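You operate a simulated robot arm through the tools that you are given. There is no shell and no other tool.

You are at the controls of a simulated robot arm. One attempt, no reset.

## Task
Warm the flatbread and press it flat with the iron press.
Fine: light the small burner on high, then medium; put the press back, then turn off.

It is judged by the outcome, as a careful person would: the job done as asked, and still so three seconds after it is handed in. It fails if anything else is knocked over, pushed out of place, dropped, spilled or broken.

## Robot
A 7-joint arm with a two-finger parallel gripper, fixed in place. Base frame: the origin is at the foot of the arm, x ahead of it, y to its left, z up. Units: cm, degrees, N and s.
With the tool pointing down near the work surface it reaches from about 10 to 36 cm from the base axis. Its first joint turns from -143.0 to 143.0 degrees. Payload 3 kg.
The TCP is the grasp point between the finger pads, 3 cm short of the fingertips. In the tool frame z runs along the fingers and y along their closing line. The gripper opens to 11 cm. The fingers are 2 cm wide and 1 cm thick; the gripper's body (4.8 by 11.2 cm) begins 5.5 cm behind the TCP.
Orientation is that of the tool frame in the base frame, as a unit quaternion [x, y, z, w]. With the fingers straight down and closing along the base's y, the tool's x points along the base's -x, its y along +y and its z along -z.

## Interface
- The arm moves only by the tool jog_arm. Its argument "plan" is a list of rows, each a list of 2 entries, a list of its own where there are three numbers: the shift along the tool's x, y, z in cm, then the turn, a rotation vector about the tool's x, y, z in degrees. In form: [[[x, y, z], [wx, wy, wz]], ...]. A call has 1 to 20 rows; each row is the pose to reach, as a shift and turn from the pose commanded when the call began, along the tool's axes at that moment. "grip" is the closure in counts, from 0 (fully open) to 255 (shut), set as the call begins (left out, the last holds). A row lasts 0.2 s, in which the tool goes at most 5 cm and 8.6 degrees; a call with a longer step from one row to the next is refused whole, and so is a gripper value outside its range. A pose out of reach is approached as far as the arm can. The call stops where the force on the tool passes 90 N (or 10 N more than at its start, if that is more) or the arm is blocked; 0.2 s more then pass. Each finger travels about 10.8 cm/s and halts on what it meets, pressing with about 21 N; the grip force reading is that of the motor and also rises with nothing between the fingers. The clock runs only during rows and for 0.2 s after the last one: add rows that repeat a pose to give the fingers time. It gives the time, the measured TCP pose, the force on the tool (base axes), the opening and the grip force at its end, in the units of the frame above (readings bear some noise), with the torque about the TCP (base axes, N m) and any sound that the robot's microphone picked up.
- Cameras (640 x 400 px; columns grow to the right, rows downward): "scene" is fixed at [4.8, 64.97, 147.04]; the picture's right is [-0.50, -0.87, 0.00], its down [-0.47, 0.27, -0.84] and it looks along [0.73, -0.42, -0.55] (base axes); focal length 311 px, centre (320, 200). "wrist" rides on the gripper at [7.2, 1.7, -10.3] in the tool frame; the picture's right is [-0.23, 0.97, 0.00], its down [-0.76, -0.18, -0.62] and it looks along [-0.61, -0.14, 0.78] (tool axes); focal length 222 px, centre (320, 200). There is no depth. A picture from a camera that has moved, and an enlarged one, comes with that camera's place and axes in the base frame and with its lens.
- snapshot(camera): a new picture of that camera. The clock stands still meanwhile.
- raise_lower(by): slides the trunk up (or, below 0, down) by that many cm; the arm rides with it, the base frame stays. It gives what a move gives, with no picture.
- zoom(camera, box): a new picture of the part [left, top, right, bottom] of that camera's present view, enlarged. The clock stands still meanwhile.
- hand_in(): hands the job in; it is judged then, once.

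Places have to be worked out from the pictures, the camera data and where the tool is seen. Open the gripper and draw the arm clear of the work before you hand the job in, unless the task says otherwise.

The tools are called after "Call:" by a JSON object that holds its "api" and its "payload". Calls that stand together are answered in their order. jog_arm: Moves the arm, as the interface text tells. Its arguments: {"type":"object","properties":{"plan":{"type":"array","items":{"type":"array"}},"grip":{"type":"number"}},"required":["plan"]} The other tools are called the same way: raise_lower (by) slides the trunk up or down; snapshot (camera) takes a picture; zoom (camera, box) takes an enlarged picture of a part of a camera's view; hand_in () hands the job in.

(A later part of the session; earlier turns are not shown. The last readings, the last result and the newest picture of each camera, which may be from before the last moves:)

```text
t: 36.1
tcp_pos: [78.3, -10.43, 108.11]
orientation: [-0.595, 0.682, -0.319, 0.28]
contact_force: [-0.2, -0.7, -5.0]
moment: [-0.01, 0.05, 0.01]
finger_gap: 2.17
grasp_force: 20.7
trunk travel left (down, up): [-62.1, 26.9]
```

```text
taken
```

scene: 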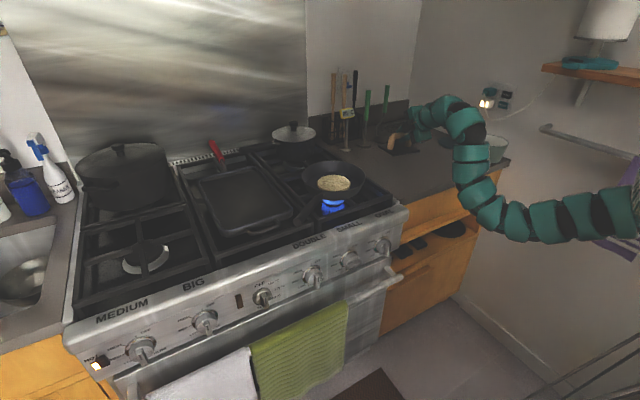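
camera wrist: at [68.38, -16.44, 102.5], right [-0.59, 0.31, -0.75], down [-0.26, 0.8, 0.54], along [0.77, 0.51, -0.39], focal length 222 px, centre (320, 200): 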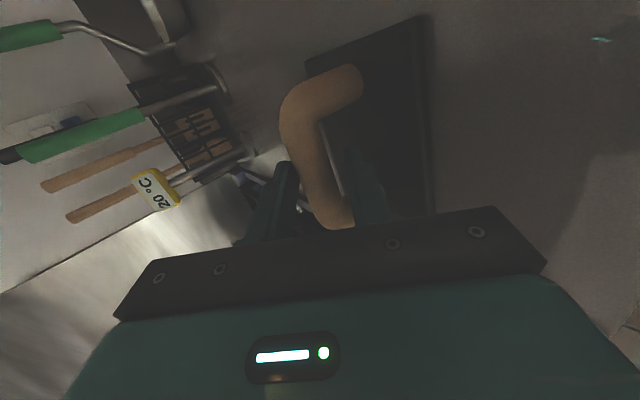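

The press is held level at height. I'll translate smoothly 27.3 cm in +y, keeping the orientation, to put the plate over the flatbread at (79.1, 16.9).

Call:
{"api": "jog_arm", "payload": {"plan": [[[-0.54, 0.05, -0.06], [0, 0, 0]], [[-1.62, 0.15, -0.17], [0, 0, 0]], [[-3.24, 0.3, -0.34], [0, 0, 0]], [[-5.13, 0.47, -0.54], [0, 0, 0]], [[-7.03, 0.64, -0.74], [0, 0, 0]], [[-8.92, 0.82, -0.94], [0, 0, 0]], [[-10.81, 0.99, -1.14], [0, 0, 0]], [[-12.7, 1.17, -1.34], [0, 0, 0]], [[-14.59, 1.34, -1.54], [0, 0, 0]], [[-16.48, 1.51, -1.74], [0, 0, 0]], [[-18.37, 1.69, -1.94], [0, 0, 0]], [[-20.27, 1.86, -2.15], [0, 0, 0]], [[-22.16, 2.03, -2.35], [0, 0, 0]], [[-23.78, 2.18, -2.52], [0, 0, 0]], [[-25.13, 2.31, -2.66], [0, 0, 0]], [[-26.21, 2.41, -2.77], [0, 0, 0]], [[-27.02, 2.48, -2.86], [0, 0, 0]], [[-27.02, 2.48, -2.86], [0, 0, 0]]], "grip": 255}}

Call:
{"api": "zoom", "payload": {"camera": "scene", "box": [270, 110, 430, 230]}}

Call:
{"api": "snapshot", "payload": {"camera": "wrist"}}

```text
t: 39.9
tcp_pos: [78.39, 17.01, 108.14]
orientation: [-0.595, 0.682, -0.319, 0.281]
contact_force: [-0.1, -0.5, -6.0]
moment: [-0.03, 0.06, -0.03]
finger_gap: 2.17
grasp_force: 21.0
trunk travel left (down, up): [-62.1, 26.9]
```

```text
3.33 times, centred on (350, 170) of scene
camera zoom: at [4.8, 64.97, 147.04], right [-0.5, -0.87, 0.0], down [-0.47, 0.27, -0.84], along [0.73, -0.42, -0.55], focal length 1036 px, centre (220, 300)
```

zoom: 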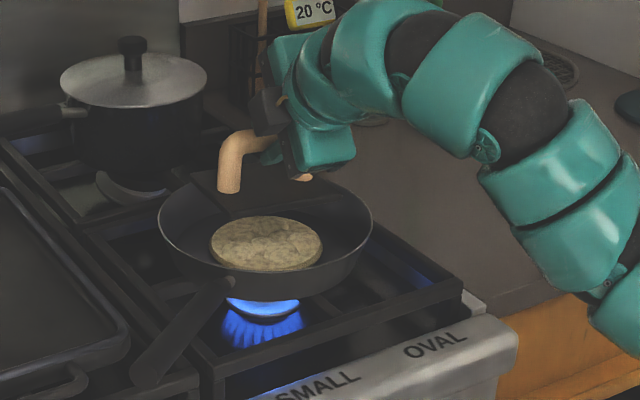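

```text
taken
camera wrist: at [68.39, 10.92, 113.51], right [-0.59, 0.31, -0.75], down [-0.26, 0.8, 0.54], along [0.77, 0.51, -0.39], focal length 222 px, centre (320, 200)
```

wrist: 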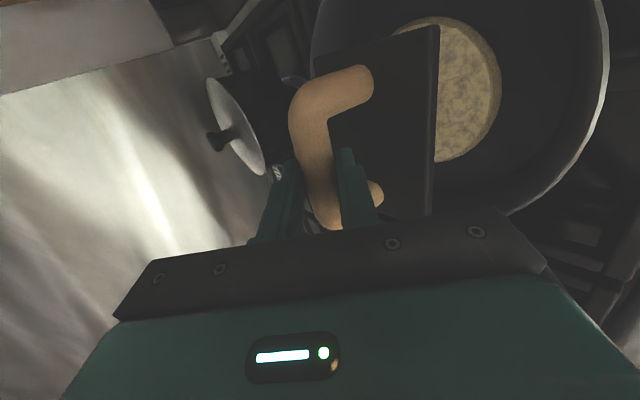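

The plate is over the bread, and its centre computes to about (79.3, 17.1) against the bread at (79.1, 16.8). I'll lower 4.5 cm with the trunk and check clearance to the rim.

Call:
{"api": "raise_lower", "payload": {"by": -4.5}}

Call:
{"api": "zoom", "payload": {"camera": "scene", "box": [290, 130, 390, 220]}}

Call:
{"api": "zoom", "payload": {"camera": "wrist", "box": [240, 0, 640, 250]}}

```text
t: 40.7
tcp_pos: [78.41, 16.86, 103.68]
orientation: [-0.596, 0.682, -0.318, 0.28]
contact_force: [-0.5, 0.6, -4.2]
moment: [0.02, 0.09, -0.01]
finger_gap: 2.17
grasp_force: 20.7
trunk travel left (down, up): [-57.6, 31.4]
```

```text
4.44 times, centred on (340, 175) of scene
camera zoom: at [4.8, 64.97, 147.04], right [-0.5, -0.87, 0.0], down [-0.47, 0.27, -0.84], along [0.73, -0.42, -0.55], focal length 1382 px, centre (231, 311)
```

zoom: 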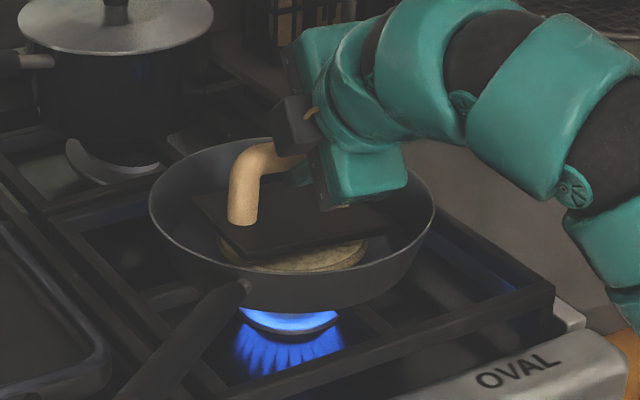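

```text
1.60 times, centred on (440, 125) of wrist
camera zoom: at [68.36, 10.92, 109.03], right [-0.59, 0.31, -0.75], down [-0.26, 0.8, 0.54], along [0.77, 0.51, -0.39], focal length 355 px, centre (128, 320)
```

zoom: 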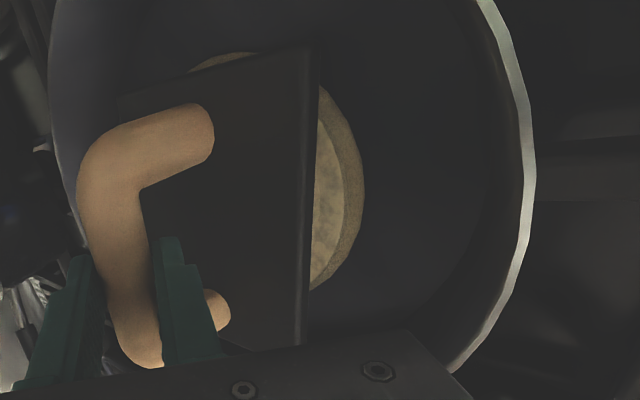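

Everything clears the rim. The plate looks about 0.5 cm too far in x, so I'll nudge it back for centring and then lower 1 cm.

Call:
{"api": "jog_arm", "payload": {"plan": [[[0.07, 0.32, -0.38], [0, 0, 0]], [[0.07, 0.32, -0.38], [0, 0, 0]]], "grip": 255}}

Call:
{"api": "raise_lower", "payload": {"by": -1.0}}

Call:
{"api": "zoom", "payload": {"camera": "scene", "box": [290, 130, 390, 220]}}

```text
t: 41.3
tcp_pos: [77.85, 16.83, 103.83]
orientation: [-0.595, 0.682, -0.319, 0.28]
contact_force: [0.1, 0.0, -5.4]
moment: [-0.01, 0.05, -0.02]
finger_gap: 2.15
grasp_force: 21.0
trunk travel left (down, up): [-57.6, 31.4]
```

```text
t: 41.9
tcp_pos: [77.75, 16.91, 102.73]
orientation: [-0.595, 0.683, -0.318, 0.279]
contact_force: [-0.1, 0.9, -5.0]
moment: [0.01, 0.09, -0.01]
finger_gap: 2.19
grasp_force: 20.9
trunk travel left (down, up): [-56.6, 32.4]
```

```text
4.44 times, centred on (340, 175) of scene
camera zoom: at [4.8, 64.97, 147.04], right [-0.5, -0.87, 0.0], down [-0.47, 0.27, -0.84], along [0.73, -0.42, -0.55], focal length 1382 px, centre (231, 311)
```

zoom: 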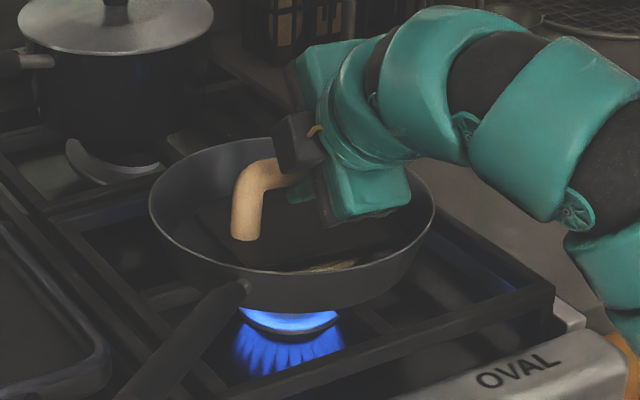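

There's still only the hanging weight of about 5 N, so no contact yet. I'll lower another 0.6 cm.

Call:
{"api": "raise_lower", "payload": {"by": -0.6}}

```text
t: 42.5
tcp_pos: [77.72, 17.14, 102.52]
orientation: [-0.594, 0.682, -0.32, 0.282]
contact_force: [4.2, 5.3, 12.7]
moment: [-0.58, -0.28, 0.24]
finger_gap: 2.21
grasp_force: 21.1
trunk travel left (down, up): [-56.0, 33.0]
```

Contact is made, with about 17 N net on the bread, but the moment suggests it began on the -y side. I'll look before pressing further.

Call:
{"api": "zoom", "payload": {"camera": "scene", "box": [300, 140, 380, 210]}}

Call:
{"api": "zoom", "payload": {"camera": "wrist", "box": [240, 0, 640, 250]}}

```text
5.71 times, centred on (340, 175) of scene
camera zoom: at [4.8, 64.97, 147.04], right [-0.5, -0.87, 0.0], down [-0.47, 0.27, -0.84], along [0.73, -0.42, -0.55], focal length 1777 px, centre (206, 343)
```

zoom: 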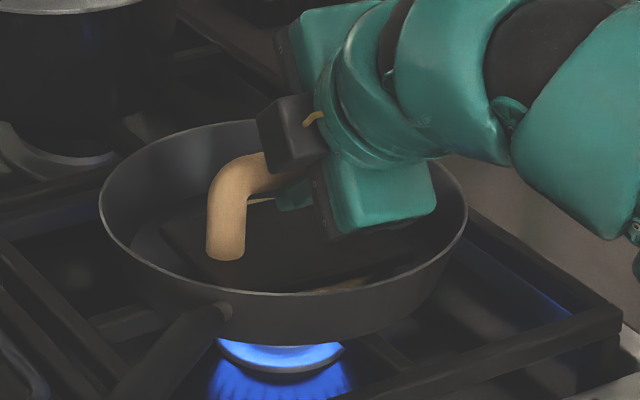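

```text
1.60 times, centred on (440, 125) of wrist
camera zoom: at [67.76, 11.05, 107.68], right [-0.58, 0.31, -0.75], down [-0.26, 0.8, 0.54], along [0.77, 0.51, -0.38], focal length 355 px, centre (128, 320)
```

zoom: 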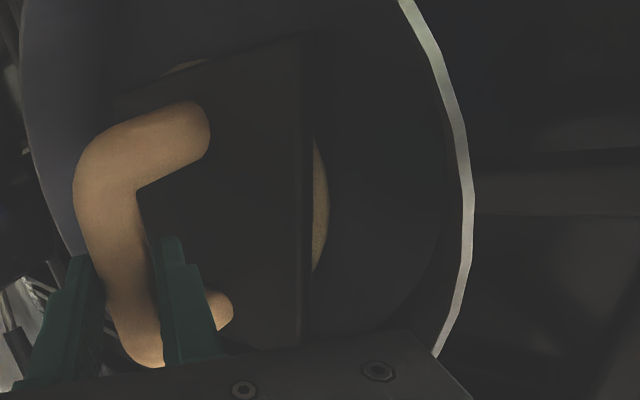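

The plate sits squarely inside the pan on the bread. I'll press a little more by lowering 0.4 cm, then hold to warm and flatten it.

Call:
{"api": "raise_lower", "payload": {"by": -0.4}}

```text
t: 43.0
tcp_pos: [77.61, 17.22, 102.23]
orientation: [-0.595, 0.681, -0.319, 0.284]
contact_force: [5.9, 11.8, 28.5]
moment: [-0.45, -0.31, 0.37]
finger_gap: 2.27
grasp_force: 21.2
trunk travel left (down, up): [-55.6, 33.4]
```

The downward push is about 30 N and the bread is compressing (z has dropped 3 mm). I'll hold here for about 4 seconds.

Call:
{"api": "jog_arm", "payload": {"plan": [[[0, 0, 0], [0, 0, 0]], [[0, 0, 0], [0, 0, 0]], [[0, 0, 0], [0, 0, 0]], [[0, 0, 0], [0, 0, 0]], [[0, 0, 0], [0, 0, 0]], [[0, 0, 0], [0, 0, 0]], [[0, 0, 0], [0, 0, 0]], [[0, 0, 0], [0, 0, 0]], [[0, 0, 0], [0, 0, 0]], [[0, 0, 0], [0, 0, 0]], [[0, 0, 0], [0, 0, 0]], [[0, 0, 0], [0, 0, 0]], [[0, 0, 0], [0, 0, 0]], [[0, 0, 0], [0, 0, 0]], [[0, 0, 0], [0, 0, 0]], [[0, 0, 0], [0, 0, 0]], [[0, 0, 0], [0, 0, 0]], [[0, 0, 0], [0, 0, 0]], [[0, 0, 0], [0, 0, 0]], [[0, 0, 0], [0, 0, 0]]], "grip": 255}}

Call:
{"api": "zoom", "payload": {"camera": "scene", "box": [300, 90, 400, 210]}}

Call:
{"api": "snapshot", "payload": {"camera": "wrist"}}

```text
t: 47.2
tcp_pos: [77.57, 16.93, 102.05]
orientation: [-0.595, 0.683, -0.318, 0.281]
contact_force: [-0.4, -3.4, 19.0]
moment: [-0.54, -0.15, 0.01]
finger_gap: 2.25
grasp_force: 20.8
trunk travel left (down, up): [-55.6, 33.4]
```

```text
3.33 times, centred on (350, 150) of scene
camera zoom: at [4.8, 64.97, 147.04], right [-0.5, -0.87, 0.0], down [-0.47, 0.27, -0.84], along [0.73, -0.42, -0.55], focal length 1036 px, centre (220, 367)
```

zoom: 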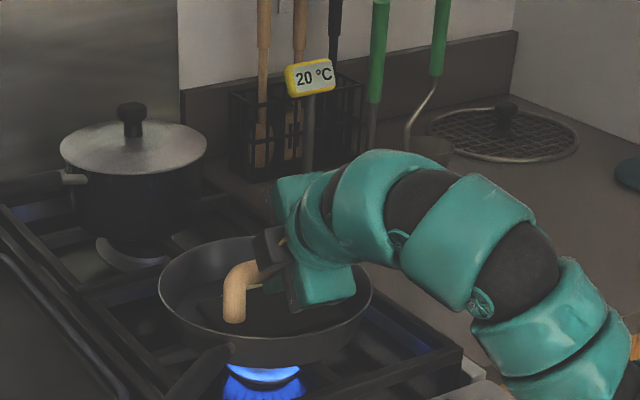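

```text
taken
camera wrist: at [67.67, 10.89, 107.22], right [-0.59, 0.31, -0.75], down [-0.26, 0.8, 0.54], along [0.77, 0.51, -0.39], focal length 222 px, centre (320, 200)
```

wrist: 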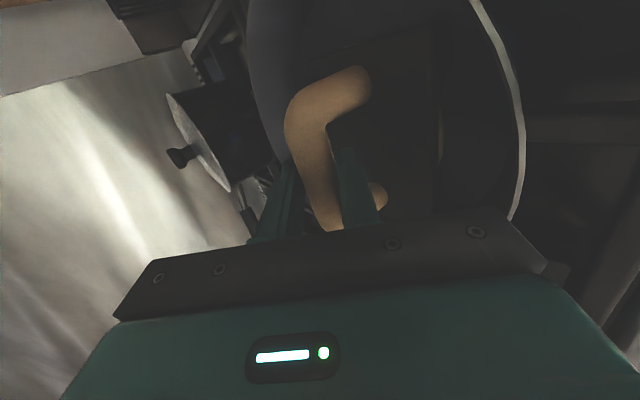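

The pan hasn't moved and the bread continues to flatten (z is down to 102.05). I'll keep warming and pressing with a further 0.3 cm of trunk travel to hold the force near 30 N.

Call:
{"api": "raise_lower", "payload": {"by": -0.3}}

Call:
{"api": "jog_arm", "payload": {"plan": [[[0, 0, 0], [0, 0, 0]], [[0, 0, 0], [0, 0, 0]], [[0, 0, 0], [0, 0, 0]], [[0, 0, 0], [0, 0, 0]], [[0, 0, 0], [0, 0, 0]], [[0, 0, 0], [0, 0, 0]], [[0, 0, 0], [0, 0, 0]], [[0, 0, 0], [0, 0, 0]], [[0, 0, 0], [0, 0, 0]], [[0, 0, 0], [0, 0, 0]], [[0, 0, 0], [0, 0, 0]], [[0, 0, 0], [0, 0, 0]], [[0, 0, 0], [0, 0, 0]], [[0, 0, 0], [0, 0, 0]], [[0, 0, 0], [0, 0, 0]], [[0, 0, 0], [0, 0, 0]], [[0, 0, 0], [0, 0, 0]], [[0, 0, 0], [0, 0, 0]], [[0, 0, 0], [0, 0, 0]], [[0, 0, 0], [0, 0, 0]]], "grip": 255}}

Call:
{"api": "zoom", "payload": {"camera": "scene", "box": [290, 140, 390, 220]}}

```text
t: 47.7
tcp_pos: [77.63, 16.96, 101.92]
orientation: [-0.595, 0.681, -0.319, 0.283]
contact_force: [4.4, 0.2, 31.7]
moment: [-0.55, -0.4, 0.04]
finger_gap: 2.26
grasp_force: 20.5
trunk travel left (down, up): [-55.3, 33.7]
```

```text
t: 51.9
tcp_pos: [77.59, 16.86, 101.83]
orientation: [-0.594, 0.682, -0.319, 0.282]
contact_force: [-0.5, -1.5, 25.9]
moment: [-0.55, -0.21, 0.03]
finger_gap: 2.25
grasp_force: 21.2
trunk travel left (down, up): [-55.3, 33.7]
```

```text
5.00 times, centred on (340, 180) of scene
camera zoom: at [4.8, 64.97, 147.04], right [-0.5, -0.87, 0.0], down [-0.47, 0.27, -0.84], along [0.73, -0.42, -0.55], focal length 1555 px, centre (220, 300)
```

zoom: 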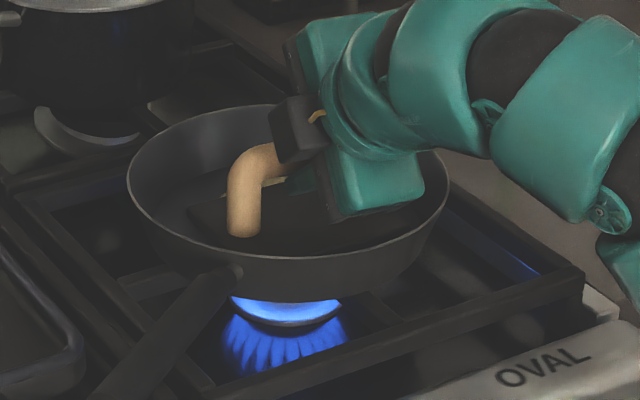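

The force is steady at about 26–31 N. The moment shows a slight bias to the -y side, so I'll roll the tool by 1.5° to even out the pressure and keep holding.

Call:
{"api": "jog_arm", "payload": {"plan": [[[0, 0, 0], [0.07, 0.32, -0.38]], [[0, 0, 0], [0.13, 0.63, -0.76]], [[0, 0, 0], [0.2, 0.95, -1.14]], [[0, 0, 0], [0.2, 0.95, -1.14]], [[0, 0, 0], [0.2, 0.95, -1.14]], [[0, 0, 0], [0.2, 0.95, -1.14]], [[0, 0, 0], [0.2, 0.95, -1.14]], [[0, 0, 0], [0.2, 0.95, -1.14]], [[0, 0, 0], [0.2, 0.95, -1.14]], [[0, 0, 0], [0.2, 0.95, -1.14]], [[0, 0, 0], [0.2, 0.95, -1.14]], [[0, 0, 0], [0.2, 0.95, -1.14]], [[0, 0, 0], [0.2, 0.95, -1.14]], [[0, 0, 0], [0.2, 0.95, -1.14]], [[0, 0, 0], [0.2, 0.95, -1.14]], [[0, 0, 0], [0.2, 0.95, -1.14]], [[0, 0, 0], [0.2, 0.95, -1.14]], [[0, 0, 0], [0.2, 0.95, -1.14]], [[0, 0, 0], [0.2, 0.95, -1.14]], [[0, 0, 0], [0.2, 0.95, -1.14]]], "grip": 255}}

```text
t: 56.1
tcp_pos: [77.63, 16.78, 101.71]
orientation: [-0.598, 0.678, -0.328, 0.274]
contact_force: [-0.3, 0.8, 22.7]
moment: [-0.55, -0.12, 0.05]
finger_gap: 2.21
grasp_force: 20.9
trunk travel left (down, up): [-55.3, 33.7]
```

The moment stayed the same, so the roll gave no benefit. I'll undo it and keep holding to finish warming.

Call:
{"api": "jog_arm", "payload": {"plan": [[[0, 0, 0], [-0.07, -0.32, 0.38]], [[0, 0, 0], [-0.13, -0.63, 0.76]], [[0, 0, 0], [-0.2, -0.95, 1.14]], [[0, 0, 0], [-0.2, -0.95, 1.14]], [[0, 0, 0], [-0.2, -0.95, 1.14]], [[0, 0, 0], [-0.2, -0.95, 1.14]], [[0, 0, 0], [-0.2, -0.95, 1.14]], [[0, 0, 0], [-0.2, -0.95, 1.14]], [[0, 0, 0], [-0.2, -0.95, 1.14]], [[0, 0, 0], [-0.2, -0.95, 1.14]], [[0, 0, 0], [-0.2, -0.95, 1.14]], [[0, 0, 0], [-0.2, -0.95, 1.14]], [[0, 0, 0], [-0.2, -0.95, 1.14]], [[0, 0, 0], [-0.2, -0.95, 1.14]], [[0, 0, 0], [-0.2, -0.95, 1.14]], [[0, 0, 0], [-0.2, -0.95, 1.14]], [[0, 0, 0], [-0.2, -0.95, 1.14]], [[0, 0, 0], [-0.2, -0.95, 1.14]], [[0, 0, 0], [-0.2, -0.95, 1.14]], [[0, 0, 0], [-0.2, -0.95, 1.14]]], "grip": 255}}

Call:
{"api": "zoom", "payload": {"camera": "wrist", "box": [240, 0, 560, 240]}}

```text
t: 60.3
tcp_pos: [77.66, 16.94, 101.67]
orientation: [-0.595, 0.682, -0.319, 0.282]
contact_force: [0.3, 0.4, 19.1]
moment: [-0.48, -0.08, 0.05]
finger_gap: 2.24
grasp_force: 21.1
trunk travel left (down, up): [-55.3, 33.7]
```

```text
1.67 times, centred on (400, 120) of wrist
camera zoom: at [67.68, 10.89, 106.9], right [-0.58, 0.31, -0.75], down [-0.26, 0.8, 0.54], along [0.77, 0.51, -0.39], focal length 370 px, centre (187, 333)
```

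zoom: 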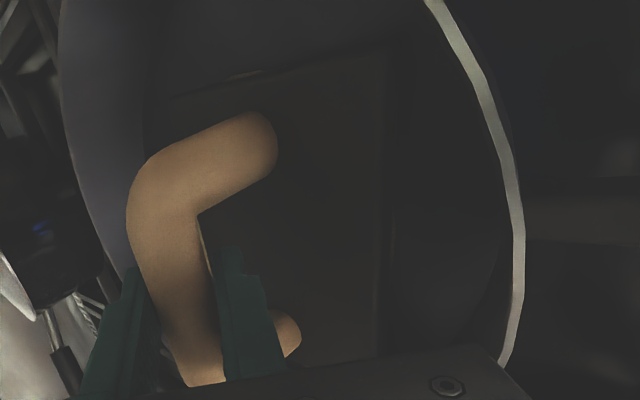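

The bread has flattened by about 0.85 cm and is still yielding slowly. I'll hold another 8 seconds to warm it through before lifting.

Call:
{"api": "jog_arm", "payload": {"plan": [[[0, 0, 0], [0, 0, 0]], [[0, 0, 0], [0, 0, 0]], [[0, 0, 0], [0, 0, 0]], [[0, 0, 0], [0, 0, 0]], [[0, 0, 0], [0, 0, 0]], [[0, 0, 0], [0, 0, 0]], [[0, 0, 0], [0, 0, 0]], [[0, 0, 0], [0, 0, 0]], [[0, 0, 0], [0, 0, 0]], [[0, 0, 0], [0, 0, 0]], [[0, 0, 0], [0, 0, 0]], [[0, 0, 0], [0, 0, 0]], [[0, 0, 0], [0, 0, 0]], [[0, 0, 0], [0, 0, 0]], [[0, 0, 0], [0, 0, 0]], [[0, 0, 0], [0, 0, 0]], [[0, 0, 0], [0, 0, 0]], [[0, 0, 0], [0, 0, 0]], [[0, 0, 0], [0, 0, 0]], [[0, 0, 0], [0, 0, 0]]], "grip": 255}}

Call:
{"api": "jog_arm", "payload": {"plan": [[[0, 0, 0], [0, 0, 0]], [[0, 0, 0], [0, 0, 0]], [[0, 0, 0], [0, 0, 0]], [[0, 0, 0], [0, 0, 0]], [[0, 0, 0], [0, 0, 0]], [[0, 0, 0], [0, 0, 0]], [[0, 0, 0], [0, 0, 0]], [[0, 0, 0], [0, 0, 0]], [[0, 0, 0], [0, 0, 0]], [[0, 0, 0], [0, 0, 0]], [[0, 0, 0], [0, 0, 0]], [[0, 0, 0], [0, 0, 0]], [[0, 0, 0], [0, 0, 0]], [[0, 0, 0], [0, 0, 0]], [[0, 0, 0], [0, 0, 0]], [[0, 0, 0], [0, 0, 0]], [[0, 0, 0], [0, 0, 0]], [[0, 0, 0], [0, 0, 0]], [[0, 0, 0], [0, 0, 0]], [[0, 0, 0], [0, 0, 0]]], "grip": 255}}

Call:
{"api": "zoom", "payload": {"camera": "scene", "box": [290, 140, 390, 220]}}

```text
t: 64.5
tcp_pos: [77.59, 16.96, 101.61]
orientation: [-0.594, 0.682, -0.319, 0.283]
contact_force: [-0.2, 0.0, 20.1]
moment: [-0.52, -0.08, 0.04]
finger_gap: 2.25
grasp_force: 20.4
trunk travel left (down, up): [-55.3, 33.7]
```

```text
t: 68.7
tcp_pos: [77.61, 16.92, 101.63]
orientation: [-0.594, 0.682, -0.32, 0.283]
contact_force: [-0.2, -0.1, 19.0]
moment: [-0.54, -0.08, 0.01]
finger_gap: 2.2
grasp_force: 20.9
trunk travel left (down, up): [-55.3, 33.7]
```

```text
5.00 times, centred on (340, 180) of scene
camera zoom: at [4.8, 64.97, 147.04], right [-0.5, -0.87, 0.0], down [-0.47, 0.27, -0.84], along [0.73, -0.42, -0.55], focal length 1555 px, centre (220, 300)
```

zoom: 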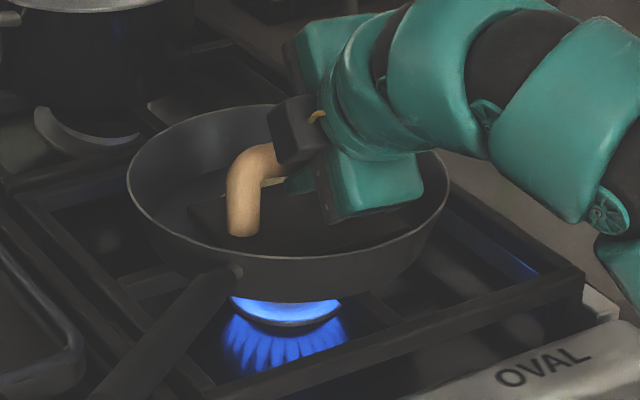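

The compression has settled at z≈101.6, so the bread is pressed out. I'll lift the press 6.6 cm and look at the bread.

Call:
{"api": "raise_lower", "payload": {"by": 6.6}}

Call:
{"api": "zoom", "payload": {"camera": "scene", "box": [290, 130, 390, 220]}}

Call:
{"api": "snapshot", "payload": {"camera": "wrist"}}

```text
t: 69.8
tcp_pos: [77.88, 16.96, 107.93]
orientation: [-0.596, 0.682, -0.318, 0.28]
contact_force: [0.1, 0.2, -4.8]
moment: [0.0, 0.05, -0.01]
finger_gap: 2.18
grasp_force: 20.8
trunk travel left (down, up): [-61.9, 27.1]
```

```text
4.44 times, centred on (340, 175) of scene
camera zoom: at [4.8, 64.97, 147.04], right [-0.5, -0.87, 0.0], down [-0.47, 0.27, -0.84], along [0.73, -0.42, -0.55], focal length 1382 px, centre (231, 311)
```

zoom: 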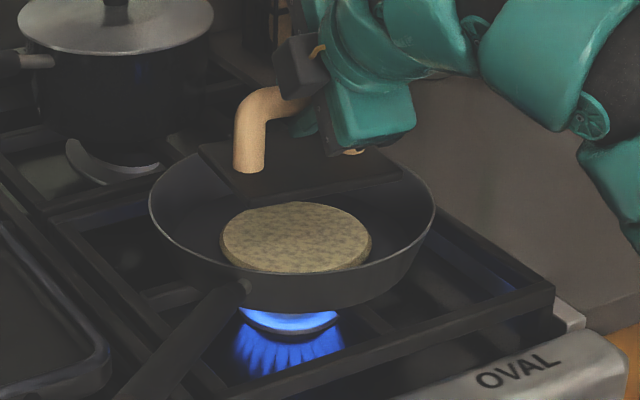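

```text
taken
camera wrist: at [67.92, 10.94, 113.25], right [-0.59, 0.31, -0.75], down [-0.26, 0.8, 0.54], along [0.77, 0.51, -0.39], focal length 222 px, centre (320, 200)
```

wrist: 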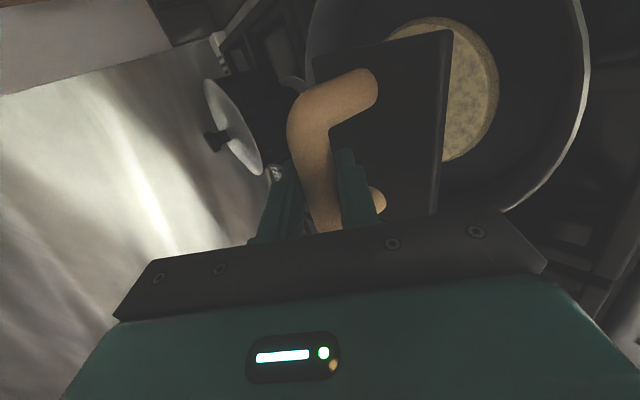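

The bread is now visibly flat and smooth, and lightly browned. The press seems to have yawed a few degrees in the grip, so I'll zoom to measure its pose before returning it.

Call:
{"api": "zoom", "payload": {"camera": "wrist", "box": [270, 10, 470, 235]}}

Call:
{"api": "zoom", "payload": {"camera": "scene", "box": [325, 140, 395, 185]}}

```text
1.78 times, centred on (370, 122) of wrist
camera zoom: at [67.92, 10.94, 113.25], right [-0.59, 0.31, -0.75], down [-0.26, 0.8, 0.54], along [0.77, 0.51, -0.39], focal length 395 px, centre (231, 338)
```

zoom: 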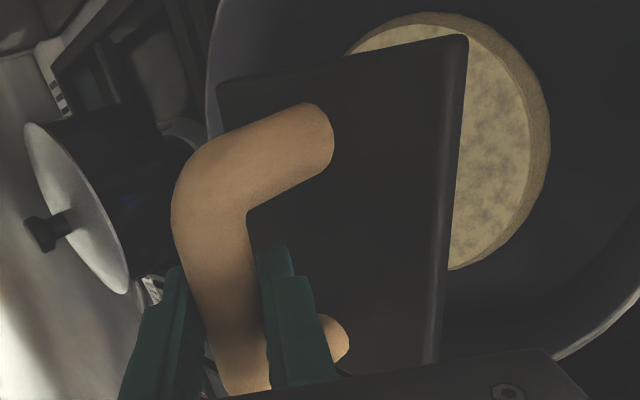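

```text
8.89 times, centred on (360, 162) of scene
camera zoom: at [4.8, 64.97, 147.04], right [-0.5, -0.87, 0.0], down [-0.47, 0.27, -0.84], along [0.73, -0.42, -0.55], focal length 2764 px, centre (-36, 533)
```

zoom: 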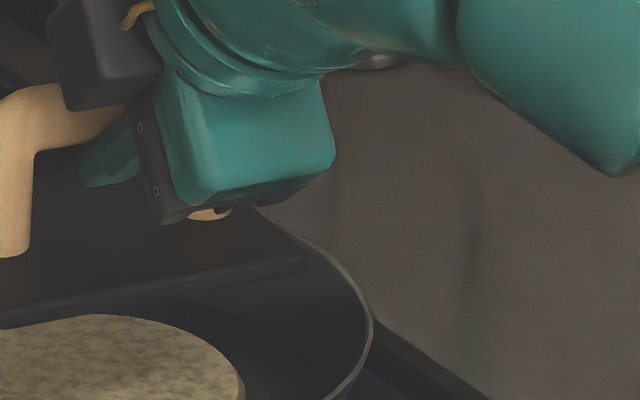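

Triangulation gives the near plate corners at (73.2, 11.8) and (75.4, 23.3), so the press is level but yawed about 9° from its original pose. I'll carry it back to the counter while turning it +8.8° about vertical so it lands as it was.

Call:
{"api": "jog_arm", "payload": {"plan": [[[0.54, -0.05, 0.06], [0, -0.14, -0.11]], [[1.61, -0.16, 0.19], [0, -0.41, -0.34]], [[3.23, -0.33, 0.38], [0, -0.81, -0.67]], [[5.11, -0.52, 0.6], [0, -1.28, -1.07]], [[6.99, -0.71, 0.82], [0, -1.76, -1.46]], [[8.88, -0.9, 1.04], [0, -2.23, -1.85]], [[10.76, -1.09, 1.26], [0, -2.7, -2.25]], [[12.64, -1.28, 1.48], [0, -3.18, -2.64]], [[14.53, -1.47, 1.7], [0, -3.65, -3.03]], [[16.41, -1.66, 1.92], [0, -4.12, -3.43]], [[18.29, -1.85, 2.14], [0, -4.6, -3.82]], [[20.18, -2.04, 2.36], [0, -5.07, -4.22]], [[22.06, -2.23, 2.58], [0, -5.54, -4.61]], [[23.67, -2.39, 2.77], [0, -5.95, -4.95]], [[25.02, -2.53, 2.93], [0, -6.29, -5.23]], [[26.09, -2.64, 3.06], [0, -6.56, -5.45]], [[26.9, -2.72, 3.15], [-0.02, -6.76, -5.62]], [[26.9, -2.72, 3.15], [-0.02, -6.76, -5.62]]], "grip": 255}}

Call:
{"api": "raise_lower", "payload": {"by": -8}}

Call:
{"api": "zoom", "payload": {"camera": "scene", "box": [360, 120, 480, 200]}}

Call:
{"api": "zoom", "payload": {"camera": "wrist", "box": [240, 0, 500, 240]}}

```text
t: 73.6
tcp_pos: [78.39, -10.23, 108.09]
orientation: [0.646, -0.634, 0.296, -0.304]
contact_force: [0.6, -0.4, -4.5]
moment: [0.01, 0.03, -0.02]
finger_gap: 2.18
grasp_force: 21.3
trunk travel left (down, up): [-61.9, 27.1]
```

```text
t: 74.7
tcp_pos: [78.28, -10.23, 100.12]
orientation: [0.646, -0.635, 0.296, -0.304]
contact_force: [0.3, -0.3, -5.4]
moment: [-0.01, 0.02, -0.04]
finger_gap: 2.18
grasp_force: 21.5
trunk travel left (down, up): [-53.9, 35.1]
```

```text
5.00 times, centred on (420, 160) of scene
camera zoom: at [4.8, 64.97, 147.04], right [-0.5, -0.87, 0.0], down [-0.47, 0.27, -0.84], along [0.73, -0.42, -0.55], focal length 1555 px, centre (-180, 400)
```

zoom: 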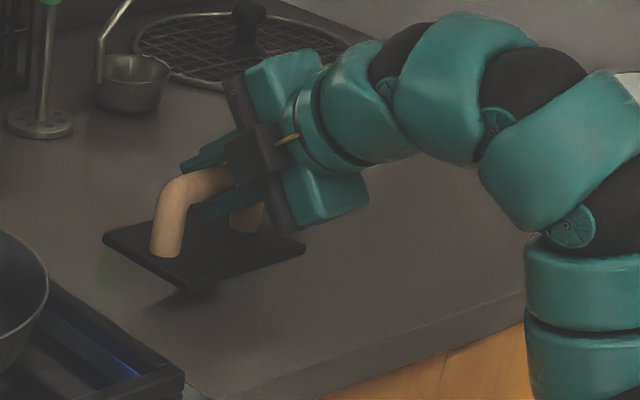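

```text
1.67 times, centred on (370, 120) of wrist
camera zoom: at [69.37, -17.64, 105.3], right [-0.63, 0.22, -0.75], down [-0.38, 0.75, 0.54], along [0.68, 0.62, -0.39], focal length 370 px, centre (237, 333)
```

zoom: 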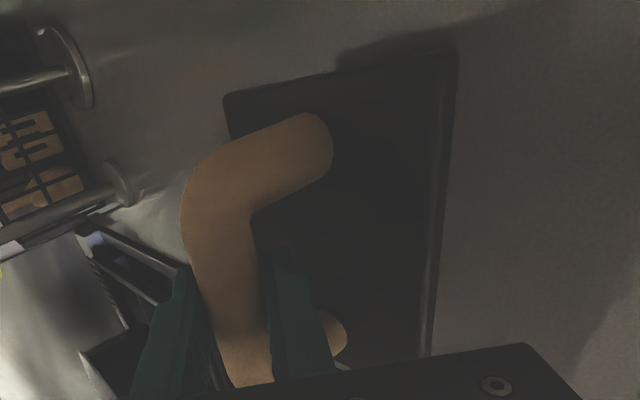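

The plate corners line up with the original spot in the scene view to within about 3 mm. I'll lower 2.3 cm and then finish in small steps.

Call:
{"api": "raise_lower", "payload": {"by": -2.3}}

Call:
{"api": "zoom", "payload": {"camera": "scene", "box": [360, 120, 480, 200]}}

```text
t: 75.4
tcp_pos: [78.27, -10.19, 97.69]
orientation: [0.646, -0.635, 0.296, -0.303]
contact_force: [0.3, 0.4, -4.9]
moment: [0.01, 0.02, -0.02]
finger_gap: 2.17
grasp_force: 21.3
trunk travel left (down, up): [-51.6, 37.4]
```

```text
5.00 times, centred on (420, 160) of scene
camera zoom: at [4.8, 64.97, 147.04], right [-0.5, -0.87, 0.0], down [-0.47, 0.27, -0.84], along [0.73, -0.42, -0.55], focal length 1555 px, centre (-180, 400)
```

zoom: 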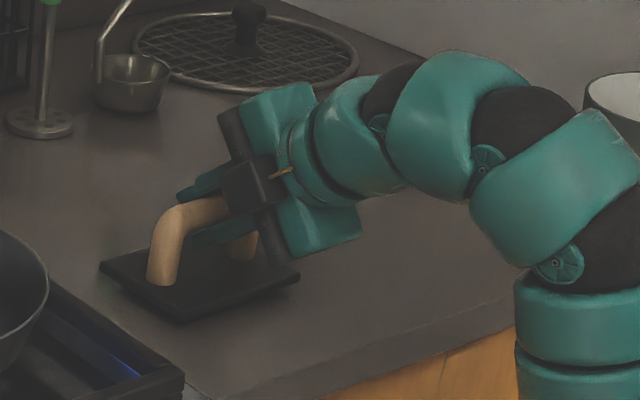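

The corners now match the original image positions to within a few pixels, about 4 mm above the counter. I'll lower the last 0.5 cm.

Call:
{"api": "raise_lower", "payload": {"by": -0.5}}

```text
t: 76.0
tcp_pos: [78.2, -10.17, 97.17]
orientation: [0.646, -0.635, 0.296, -0.303]
contact_force: [-1.0, 0.4, -5.3]
moment: [-0.01, 0.02, 0.02]
finger_gap: 2.2
grasp_force: 21.1
trunk travel left (down, up): [-51.1, 37.9]
```

There's still only the hanging weight, so it hasn't touched down. I'll go another 0.3 cm.

Call:
{"api": "raise_lower", "payload": {"by": -0.3}}

```text
t: 76.5
tcp_pos: [78.27, -10.12, 97.0]
orientation: [0.646, -0.634, 0.297, -0.305]
contact_force: [2.2, -0.5, 0.1]
moment: [-0.27, 0.09, 0.12]
finger_gap: 2.15
grasp_force: 20.6
trunk travel left (down, up): [-50.8, 38.2]
```

The load has come off, so it's touching the counter. I'll lower 0.15 cm more to seat it flat, then check.

Call:
{"api": "raise_lower", "payload": {"by": -0.15}}

Call:
{"api": "zoom", "payload": {"camera": "scene", "box": [360, 120, 480, 200]}}

```text
t: 77.0
tcp_pos: [78.26, -10.16, 96.93]
orientation: [0.645, -0.634, 0.298, -0.305]
contact_force: [3.7, 1.2, 6.1]
moment: [-0.6, -0.15, 0.08]
finger_gap: 2.17
grasp_force: 21.0
trunk travel left (down, up): [-50.6, 38.4]
```

```text
5.00 times, centred on (420, 160) of scene
camera zoom: at [4.8, 64.97, 147.04], right [-0.5, -0.87, 0.0], down [-0.47, 0.27, -0.84], along [0.73, -0.42, -0.55], focal length 1555 px, centre (-180, 400)
```

zoom: 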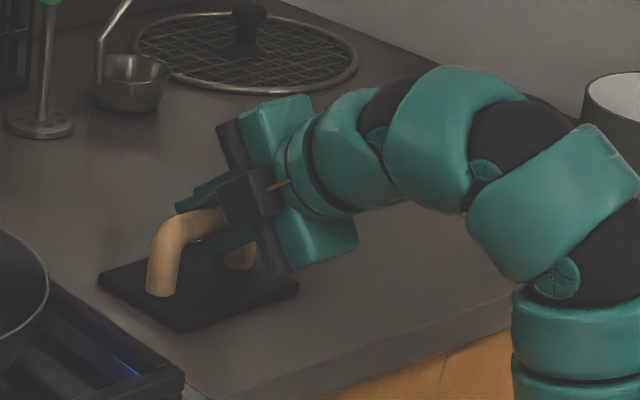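

It's seated. I'll compare with the original 8× view to see how far it is from its starting spot before letting go.

Call:
{"api": "zoom", "payload": {"camera": "scene", "box": [360, 140, 440, 190]}}

```text
8.00 times, centred on (400, 165) of scene
camera zoom: at [4.8, 64.97, 147.04], right [-0.5, -0.87, 0.0], down [-0.47, 0.27, -0.84], along [0.73, -0.42, -0.55], focal length 2488 px, centre (-320, 480)
```

zoom: 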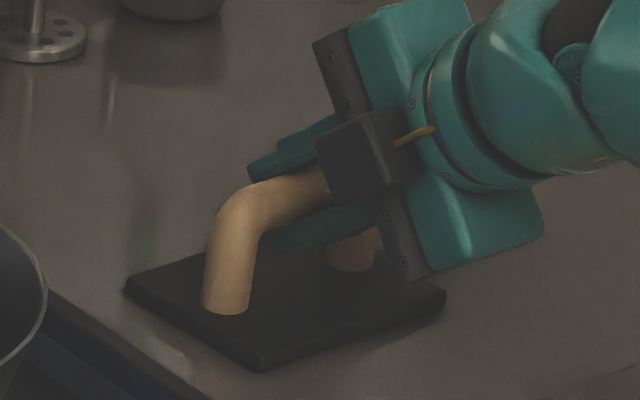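

The press is about 0.9 cm short in x and about 3° over-rotated compared with its original place. I'll lift it slightly, correct that, and set it down again.

Call:
{"api": "raise_lower", "payload": {"by": 0.9}}

Call:
{"api": "jog_arm", "payload": {"plan": [[[0.09, -0.19, 0.23], [0, 0.82, 0.68]], [[0.18, -0.38, 0.46], [0.01, 1.65, 1.36]], [[0.27, -0.57, 0.69], [0.01, 2.47, 2.04]], [[0.27, -0.57, 0.69], [0.01, 2.47, 2.04]]], "grip": 255}}

Call:
{"api": "raise_lower", "payload": {"by": -0.8}}

Call:
{"api": "zoom", "payload": {"camera": "scene", "box": [360, 140, 440, 190]}}

```text
t: 77.6
tcp_pos: [78.28, -10.13, 97.54]
orientation: [0.646, -0.635, 0.295, -0.303]
contact_force: [-0.5, 0.2, -6.2]
moment: [0.02, 0.01, 0.0]
finger_gap: 2.18
grasp_force: 21.1
trunk travel left (down, up): [-51.5, 37.5]
```

```text
t: 78.6
tcp_pos: [79.06, -10.53, 97.72]
orientation: [-0.628, 0.653, -0.304, 0.296]
contact_force: [1.1, -0.3, -4.9]
moment: [0.0, 0.05, -0.03]
finger_gap: 2.15
grasp_force: 20.4
trunk travel left (down, up): [-51.5, 37.5]
```

```text
t: 79.2
tcp_pos: [79.11, -10.48, 97.01]
orientation: [-0.627, 0.652, -0.305, 0.296]
contact_force: [0.8, 0.5, 0.3]
moment: [-0.26, -0.15, 0.04]
finger_gap: 2.17
grasp_force: 21.0
trunk travel left (down, up): [-50.7, 38.3]
```

```text
8.00 times, centred on (400, 165) of scene
camera zoom: at [4.8, 64.97, 147.04], right [-0.5, -0.87, 0.0], down [-0.47, 0.27, -0.84], along [0.73, -0.42, -0.55], focal length 2488 px, centre (-320, 480)
```

zoom: 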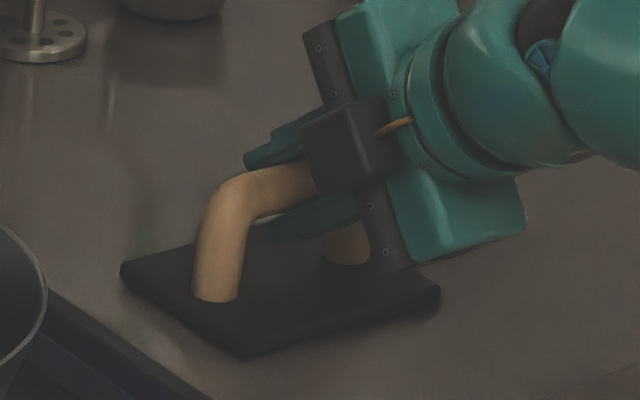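

It now matches the original corners and post feet within about 2 mm, and the counter carries its weight. I'll open the fingers to release it.

Call:
{"api": "jog_arm", "payload": {"plan": [[[0, 0, 0], [0, 0, 0]], [[0, 0, 0], [0, 0, 0]], [[0, 0, 0], [0, 0, 0]]], "grip": 180}}

Call:
{"api": "zoom", "payload": {"camera": "scene", "box": [360, 140, 440, 190]}}

Call:
{"api": "zoom", "payload": {"camera": "wrist", "box": [240, 0, 500, 240]}}

```text
t: 80.0
tcp_pos: [79.04, -10.52, 96.94]
orientation: [-0.628, 0.653, -0.304, 0.295]
contact_force: [0.2, 0.1, 0.3]
moment: [0.02, -0.01, -0.02]
finger_gap: 3.2
grasp_force: 0.0
trunk travel left (down, up): [-50.7, 38.3]
```

```text
8.00 times, centred on (400, 165) of scene
camera zoom: at [4.8, 64.97, 147.04], right [-0.5, -0.87, 0.0], down [-0.47, 0.27, -0.84], along [0.73, -0.42, -0.55], focal length 2488 px, centre (-320, 480)
```

zoom: 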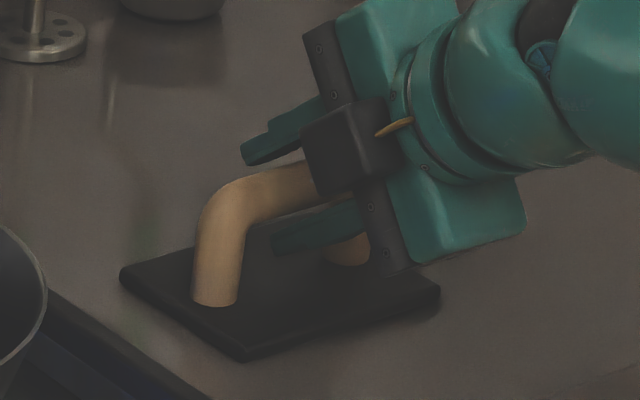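

```text
1.67 times, centred on (370, 120) of wrist
camera zoom: at [69.74, -17.42, 102.18], right [-0.61, 0.25, -0.75], down [-0.34, 0.77, 0.54], along [0.71, 0.58, -0.39], focal length 370 px, centre (237, 333)
```

zoom: 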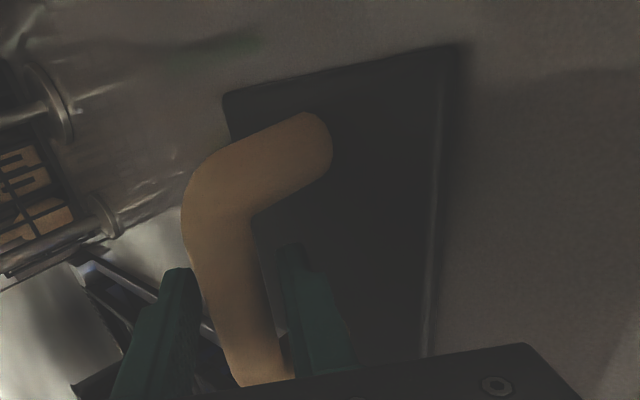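

The press is released and sitting flat. I'll withdraw straight back 9 cm along the tool axis.

Call:
{"api": "jog_arm", "payload": {"plan": [[[0, 0, -1.2], [0, 0, 0]], [[0, 0, -2.6], [0, 0, 0]], [[0, 0, -4.2], [0, 0, 0]], [[0, 0, -5.8], [0, 0, 0]], [[0, 0, -7.4], [0, 0, 0]], [[0, 0, -9], [0, 0, 0]], [[0, 0, -9], [0, 0, 0]]], "grip": 180}}

Call:
{"api": "snapshot", "payload": {"camera": "scene"}}

Call:
{"api": "zoom", "payload": {"camera": "scene", "box": [280, 140, 440, 240]}}

```text
t: 81.5
tcp_pos: [72.21, -10.08, 102.77]
orientation: [-0.628, 0.652, -0.305, 0.296]
contact_force: [0.7, -0.1, 0.2]
moment: [0.03, -0.01, -0.03]
finger_gap: 3.2
grasp_force: 0.1
trunk travel left (down, up): [-50.7, 38.3]
```

```text
taken
```

scene: 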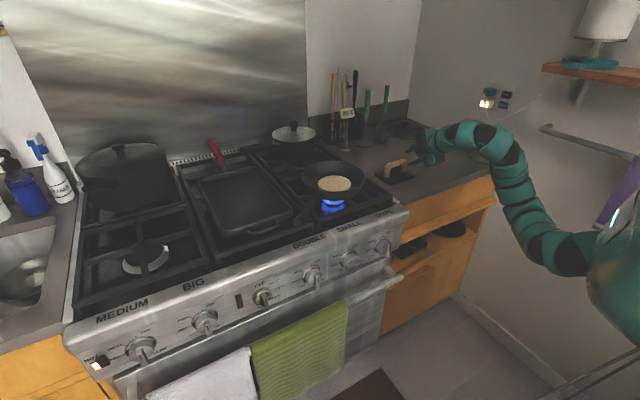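

```text
4.00 times, centred on (360, 190) of scene
camera zoom: at [4.8, 64.97, 147.04], right [-0.5, -0.87, 0.0], down [-0.47, 0.27, -0.84], along [0.73, -0.42, -0.55], focal length 1244 px, centre (160, 240)
```

zoom: 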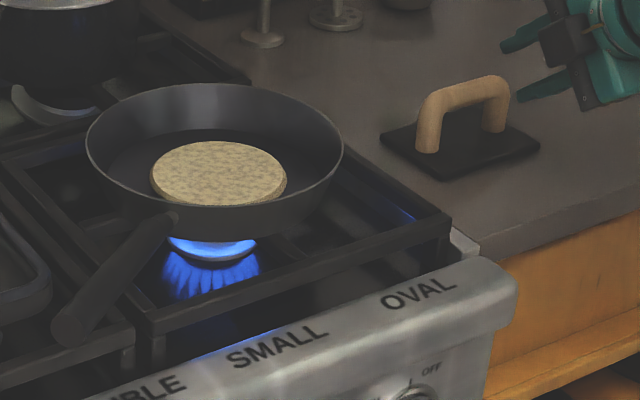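

The press is back, the bread is flat, and the pan is undisturbed. Now I'll return to the small knob, swinging back to (48, 21.9, 104) with the tool horizontal and the fingers closing vertically to match the ridge at MED.

Call:
{"api": "jog_arm", "payload": {"plan": [[[-1.94, 0.96, -1.26], [2.49, -0.04, -0.29]], [[-3.89, 1.92, -2.53], [4.97, -0.07, -0.58]], [[-5.83, 2.87, -3.79], [7.46, -0.11, -0.88]], [[-7.77, 3.83, -5.06], [9.94, -0.14, -1.17]], [[-9.72, 4.79, -6.32], [12.43, -0.18, -1.46]], [[-11.66, 5.75, -7.59], [14.91, -0.21, -1.75]], [[-13.6, 6.7, -8.85], [17.4, -0.25, -2.04]], [[-15.55, 7.66, -10.12], [19.88, -0.28, -2.34]], [[-17.49, 8.62, -11.38], [22.37, -0.32, -2.63]], [[-19.43, 9.58, -12.64], [24.85, -0.35, -2.92]], [[-21.37, 10.53, -13.91], [27.34, -0.39, -3.21]], [[-23.32, 11.49, -15.17], [29.82, -0.42, -3.5]], [[-25.26, 12.45, -16.44], [32.31, -0.46, -3.79]], [[-27.2, 13.41, -17.7], [34.79, -0.49, -4.09]], [[-29.15, 14.36, -18.97], [37.28, -0.53, -4.38]], [[-31.09, 15.32, -20.23], [39.76, -0.56, -4.67]], [[-31.09, 15.32, -20.23], [39.76, -0.56, -4.67]]], "grip": 160}}

Call:
{"api": "snapshot", "payload": {"camera": "scene"}}

```text
t: 85.2
tcp_pos: [48.04, 21.95, 103.99]
orientation: [0.517, -0.483, 0.516, -0.483]
contact_force: [-0.6, -0.1, -0.2]
moment: [-0.04, -0.01, -0.03]
finger_gap: 4.11
grasp_force: 0.0
out of reach, approached as far as the arm can: row 5, 6, 7, 8, 9, 10, 11
trunk travel left (down, up): [-50.7, 38.3]
```

```text
taken
```

scene: 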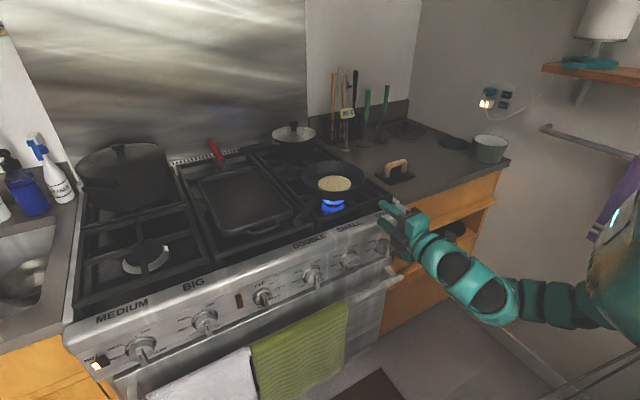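

I'm at the target pose with nothing disturbed. I'll lower the trunk 24.5 cm to knob height.

Call:
{"api": "raise_lower", "payload": {"by": -24.5}}

Call:
{"api": "snapshot", "payload": {"camera": "wrist"}}

Call:
{"api": "zoom", "payload": {"camera": "wrist", "box": [240, 60, 400, 160]}}

```text
t: 87.7
tcp_pos: [48.01, 21.94, 79.45]
orientation: [0.517, -0.483, 0.516, -0.483]
contact_force: [0.4, 0.0, 0.1]
moment: [-0.03, 0.01, 0.02]
finger_gap: 4.1
grasp_force: 0.2
trunk travel left (down, up): [-26.2, 62.8]
```

```text
taken
camera wrist: at [37.65, 14.53, 78.29], right [0.0, 0.16, -0.99], down [-0.62, 0.77, 0.13], along [0.78, 0.61, 0.1], focal length 222 px, centre (320, 200)
```

wrist: 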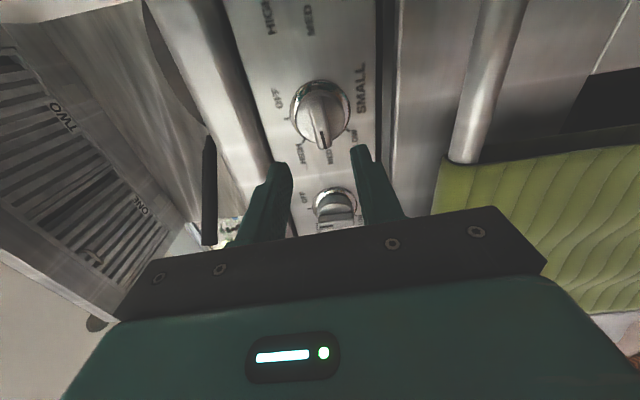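

```text
4.00 times, centred on (320, 110) of wrist
camera zoom: at [37.65, 14.53, 78.29], right [0.0, 0.16, -0.99], down [-0.62, 0.77, 0.13], along [0.78, 0.61, 0.1], focal length 888 px, centre (320, 560)
```

zoom: 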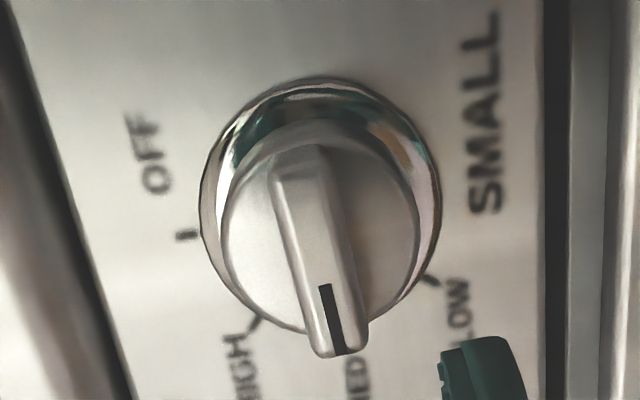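

The view matches the one from when I left the knob. I'll advance 8.1 cm with the fingers straddling the horizontal ridge.

Call:
{"api": "jog_arm", "payload": {"plan": [[[0, 0, 2], [0, 0, 0]], [[0, 0, 4], [0, 0, 0]], [[0, 0, 6], [0, 0, 0]], [[0, 0, 7.2], [0, 0, 0]], [[0, 0, 8.1], [0, 0, 0]], [[0, 0, 8.1], [0, 0, 0]]], "grip": 160}}

Call:
{"api": "jog_arm", "payload": {"plan": [[[0, 0, 0], [0, 0, 0]], [[0, 0, 0], [0, 0, 0]], [[0, 0, 0], [0, 0, 0]], [[0, 0, 0], [0, 0, 0]]], "grip": 255}}

Call:
{"api": "zoom", "payload": {"camera": "wrist", "box": [220, 60, 420, 250]}}

```text
t: 89.1
tcp_pos: [56.32, 21.78, 79.51]
orientation: [0.517, -0.483, 0.516, -0.482]
contact_force: [-0.8, 0.0, -0.8]
moment: [-0.03, 0.02, -0.01]
finger_gap: 4.09
grasp_force: 0.1
trunk travel left (down, up): [-26.2, 62.8]
```

```text
t: 90.1
tcp_pos: [56.22, 21.69, 79.59]
orientation: [0.517, -0.483, 0.517, -0.483]
contact_force: [2.5, 1.7, 0.8]
moment: [-0.03, -0.09, -0.15]
finger_gap: 1.49
grasp_force: 45.0
trunk travel left (down, up): [-26.2, 62.8]
```

```text
2.11 times, centred on (320, 155) of wrist
camera zoom: at [45.9, 14.45, 78.3], right [0.0, 0.16, -0.99], down [-0.62, 0.77, 0.13], along [0.78, 0.61, 0.1], focal length 468 px, centre (320, 295)
```

zoom: 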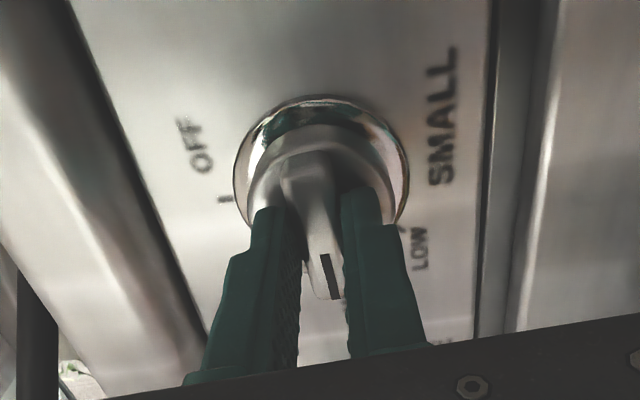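

The ridge is gripped again (1.49 cm gap). I'll turn it 95° clockwise back to OFF, gently seating it at the stop.

Call:
{"api": "jog_arm", "payload": {"plan": [[[0, 0, 0], [0, 0, 5]], [[0, 0, 0], [0, 0, 10]], [[0, 0, 0], [0, 0, 15]], [[0, 0, 0], [0, 0, 20]], [[0, 0, 0], [0, 0, 25]], [[0, 0, 0], [0, 0, 30]], [[0, 0, 0], [0, 0, 35]], [[0, 0, 0], [0, 0, 40]], [[0, 0, 0], [0, 0, 45]], [[0, 0, 0], [0, 0, 50]], [[0, 0, 0], [0, 0, 55]], [[0, 0, 0], [0, 0, 60]], [[0, 0, 0], [0, 0, 65]], [[0, 0, 0], [0, 0, 70]], [[0, 0, 0], [0, 0, 75]], [[0, 0, 0], [0, 0, 80]], [[0, 0, 0], [0, 0, 85]], [[0, 0, 0], [0, 0, 90]], [[0, 0, 0], [0, 0, 95]], [[0, 0, 0], [0, 0, 95]]], "grip": 255}}

Call:
{"api": "zoom", "payload": {"camera": "scene", "box": [290, 150, 410, 280]}}

Call:
{"api": "zoom", "payload": {"camera": "wrist", "box": [220, 60, 420, 250]}}

```text
t: 94.3
tcp_pos: [56.12, 21.95, 79.31]
orientation: [0.006, 0.709, 0.007, 0.706]
contact_force: [10.6, 8.9, -13.1]
moment: [-0.17, 0.78, 0.18]
finger_gap: 1.47
grasp_force: 45.3
trunk travel left (down, up): [-26.2, 62.8]
```

```text
3.08 times, centred on (350, 215) of scene
camera zoom: at [4.8, 64.97, 147.04], right [-0.5, -0.87, 0.0], down [-0.47, 0.27, -0.84], along [0.73, -0.42, -0.55], focal length 957 px, centre (228, 154)
```

zoom: 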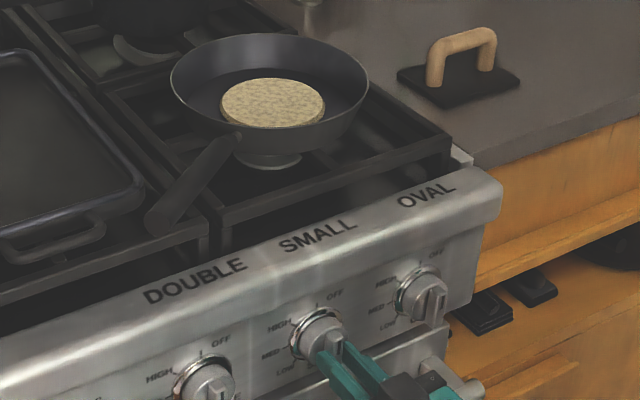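

```text
2.11 times, centred on (320, 155) of wrist
camera zoom: at [45.85, 23.81, 72.13], right [0.0, 0.97, 0.25], down [-0.62, -0.19, 0.76], along [0.78, -0.15, 0.6], focal length 468 px, centre (320, 295)
```

zoom: 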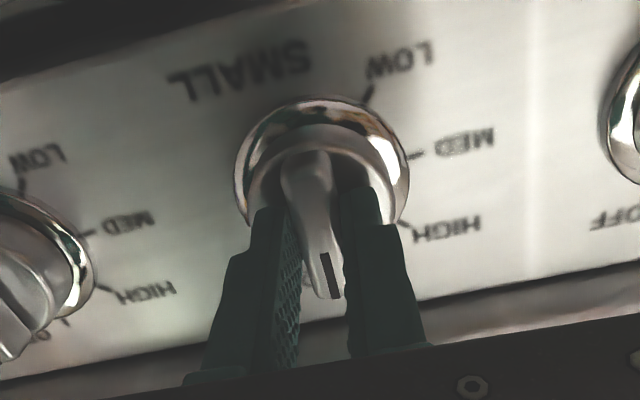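

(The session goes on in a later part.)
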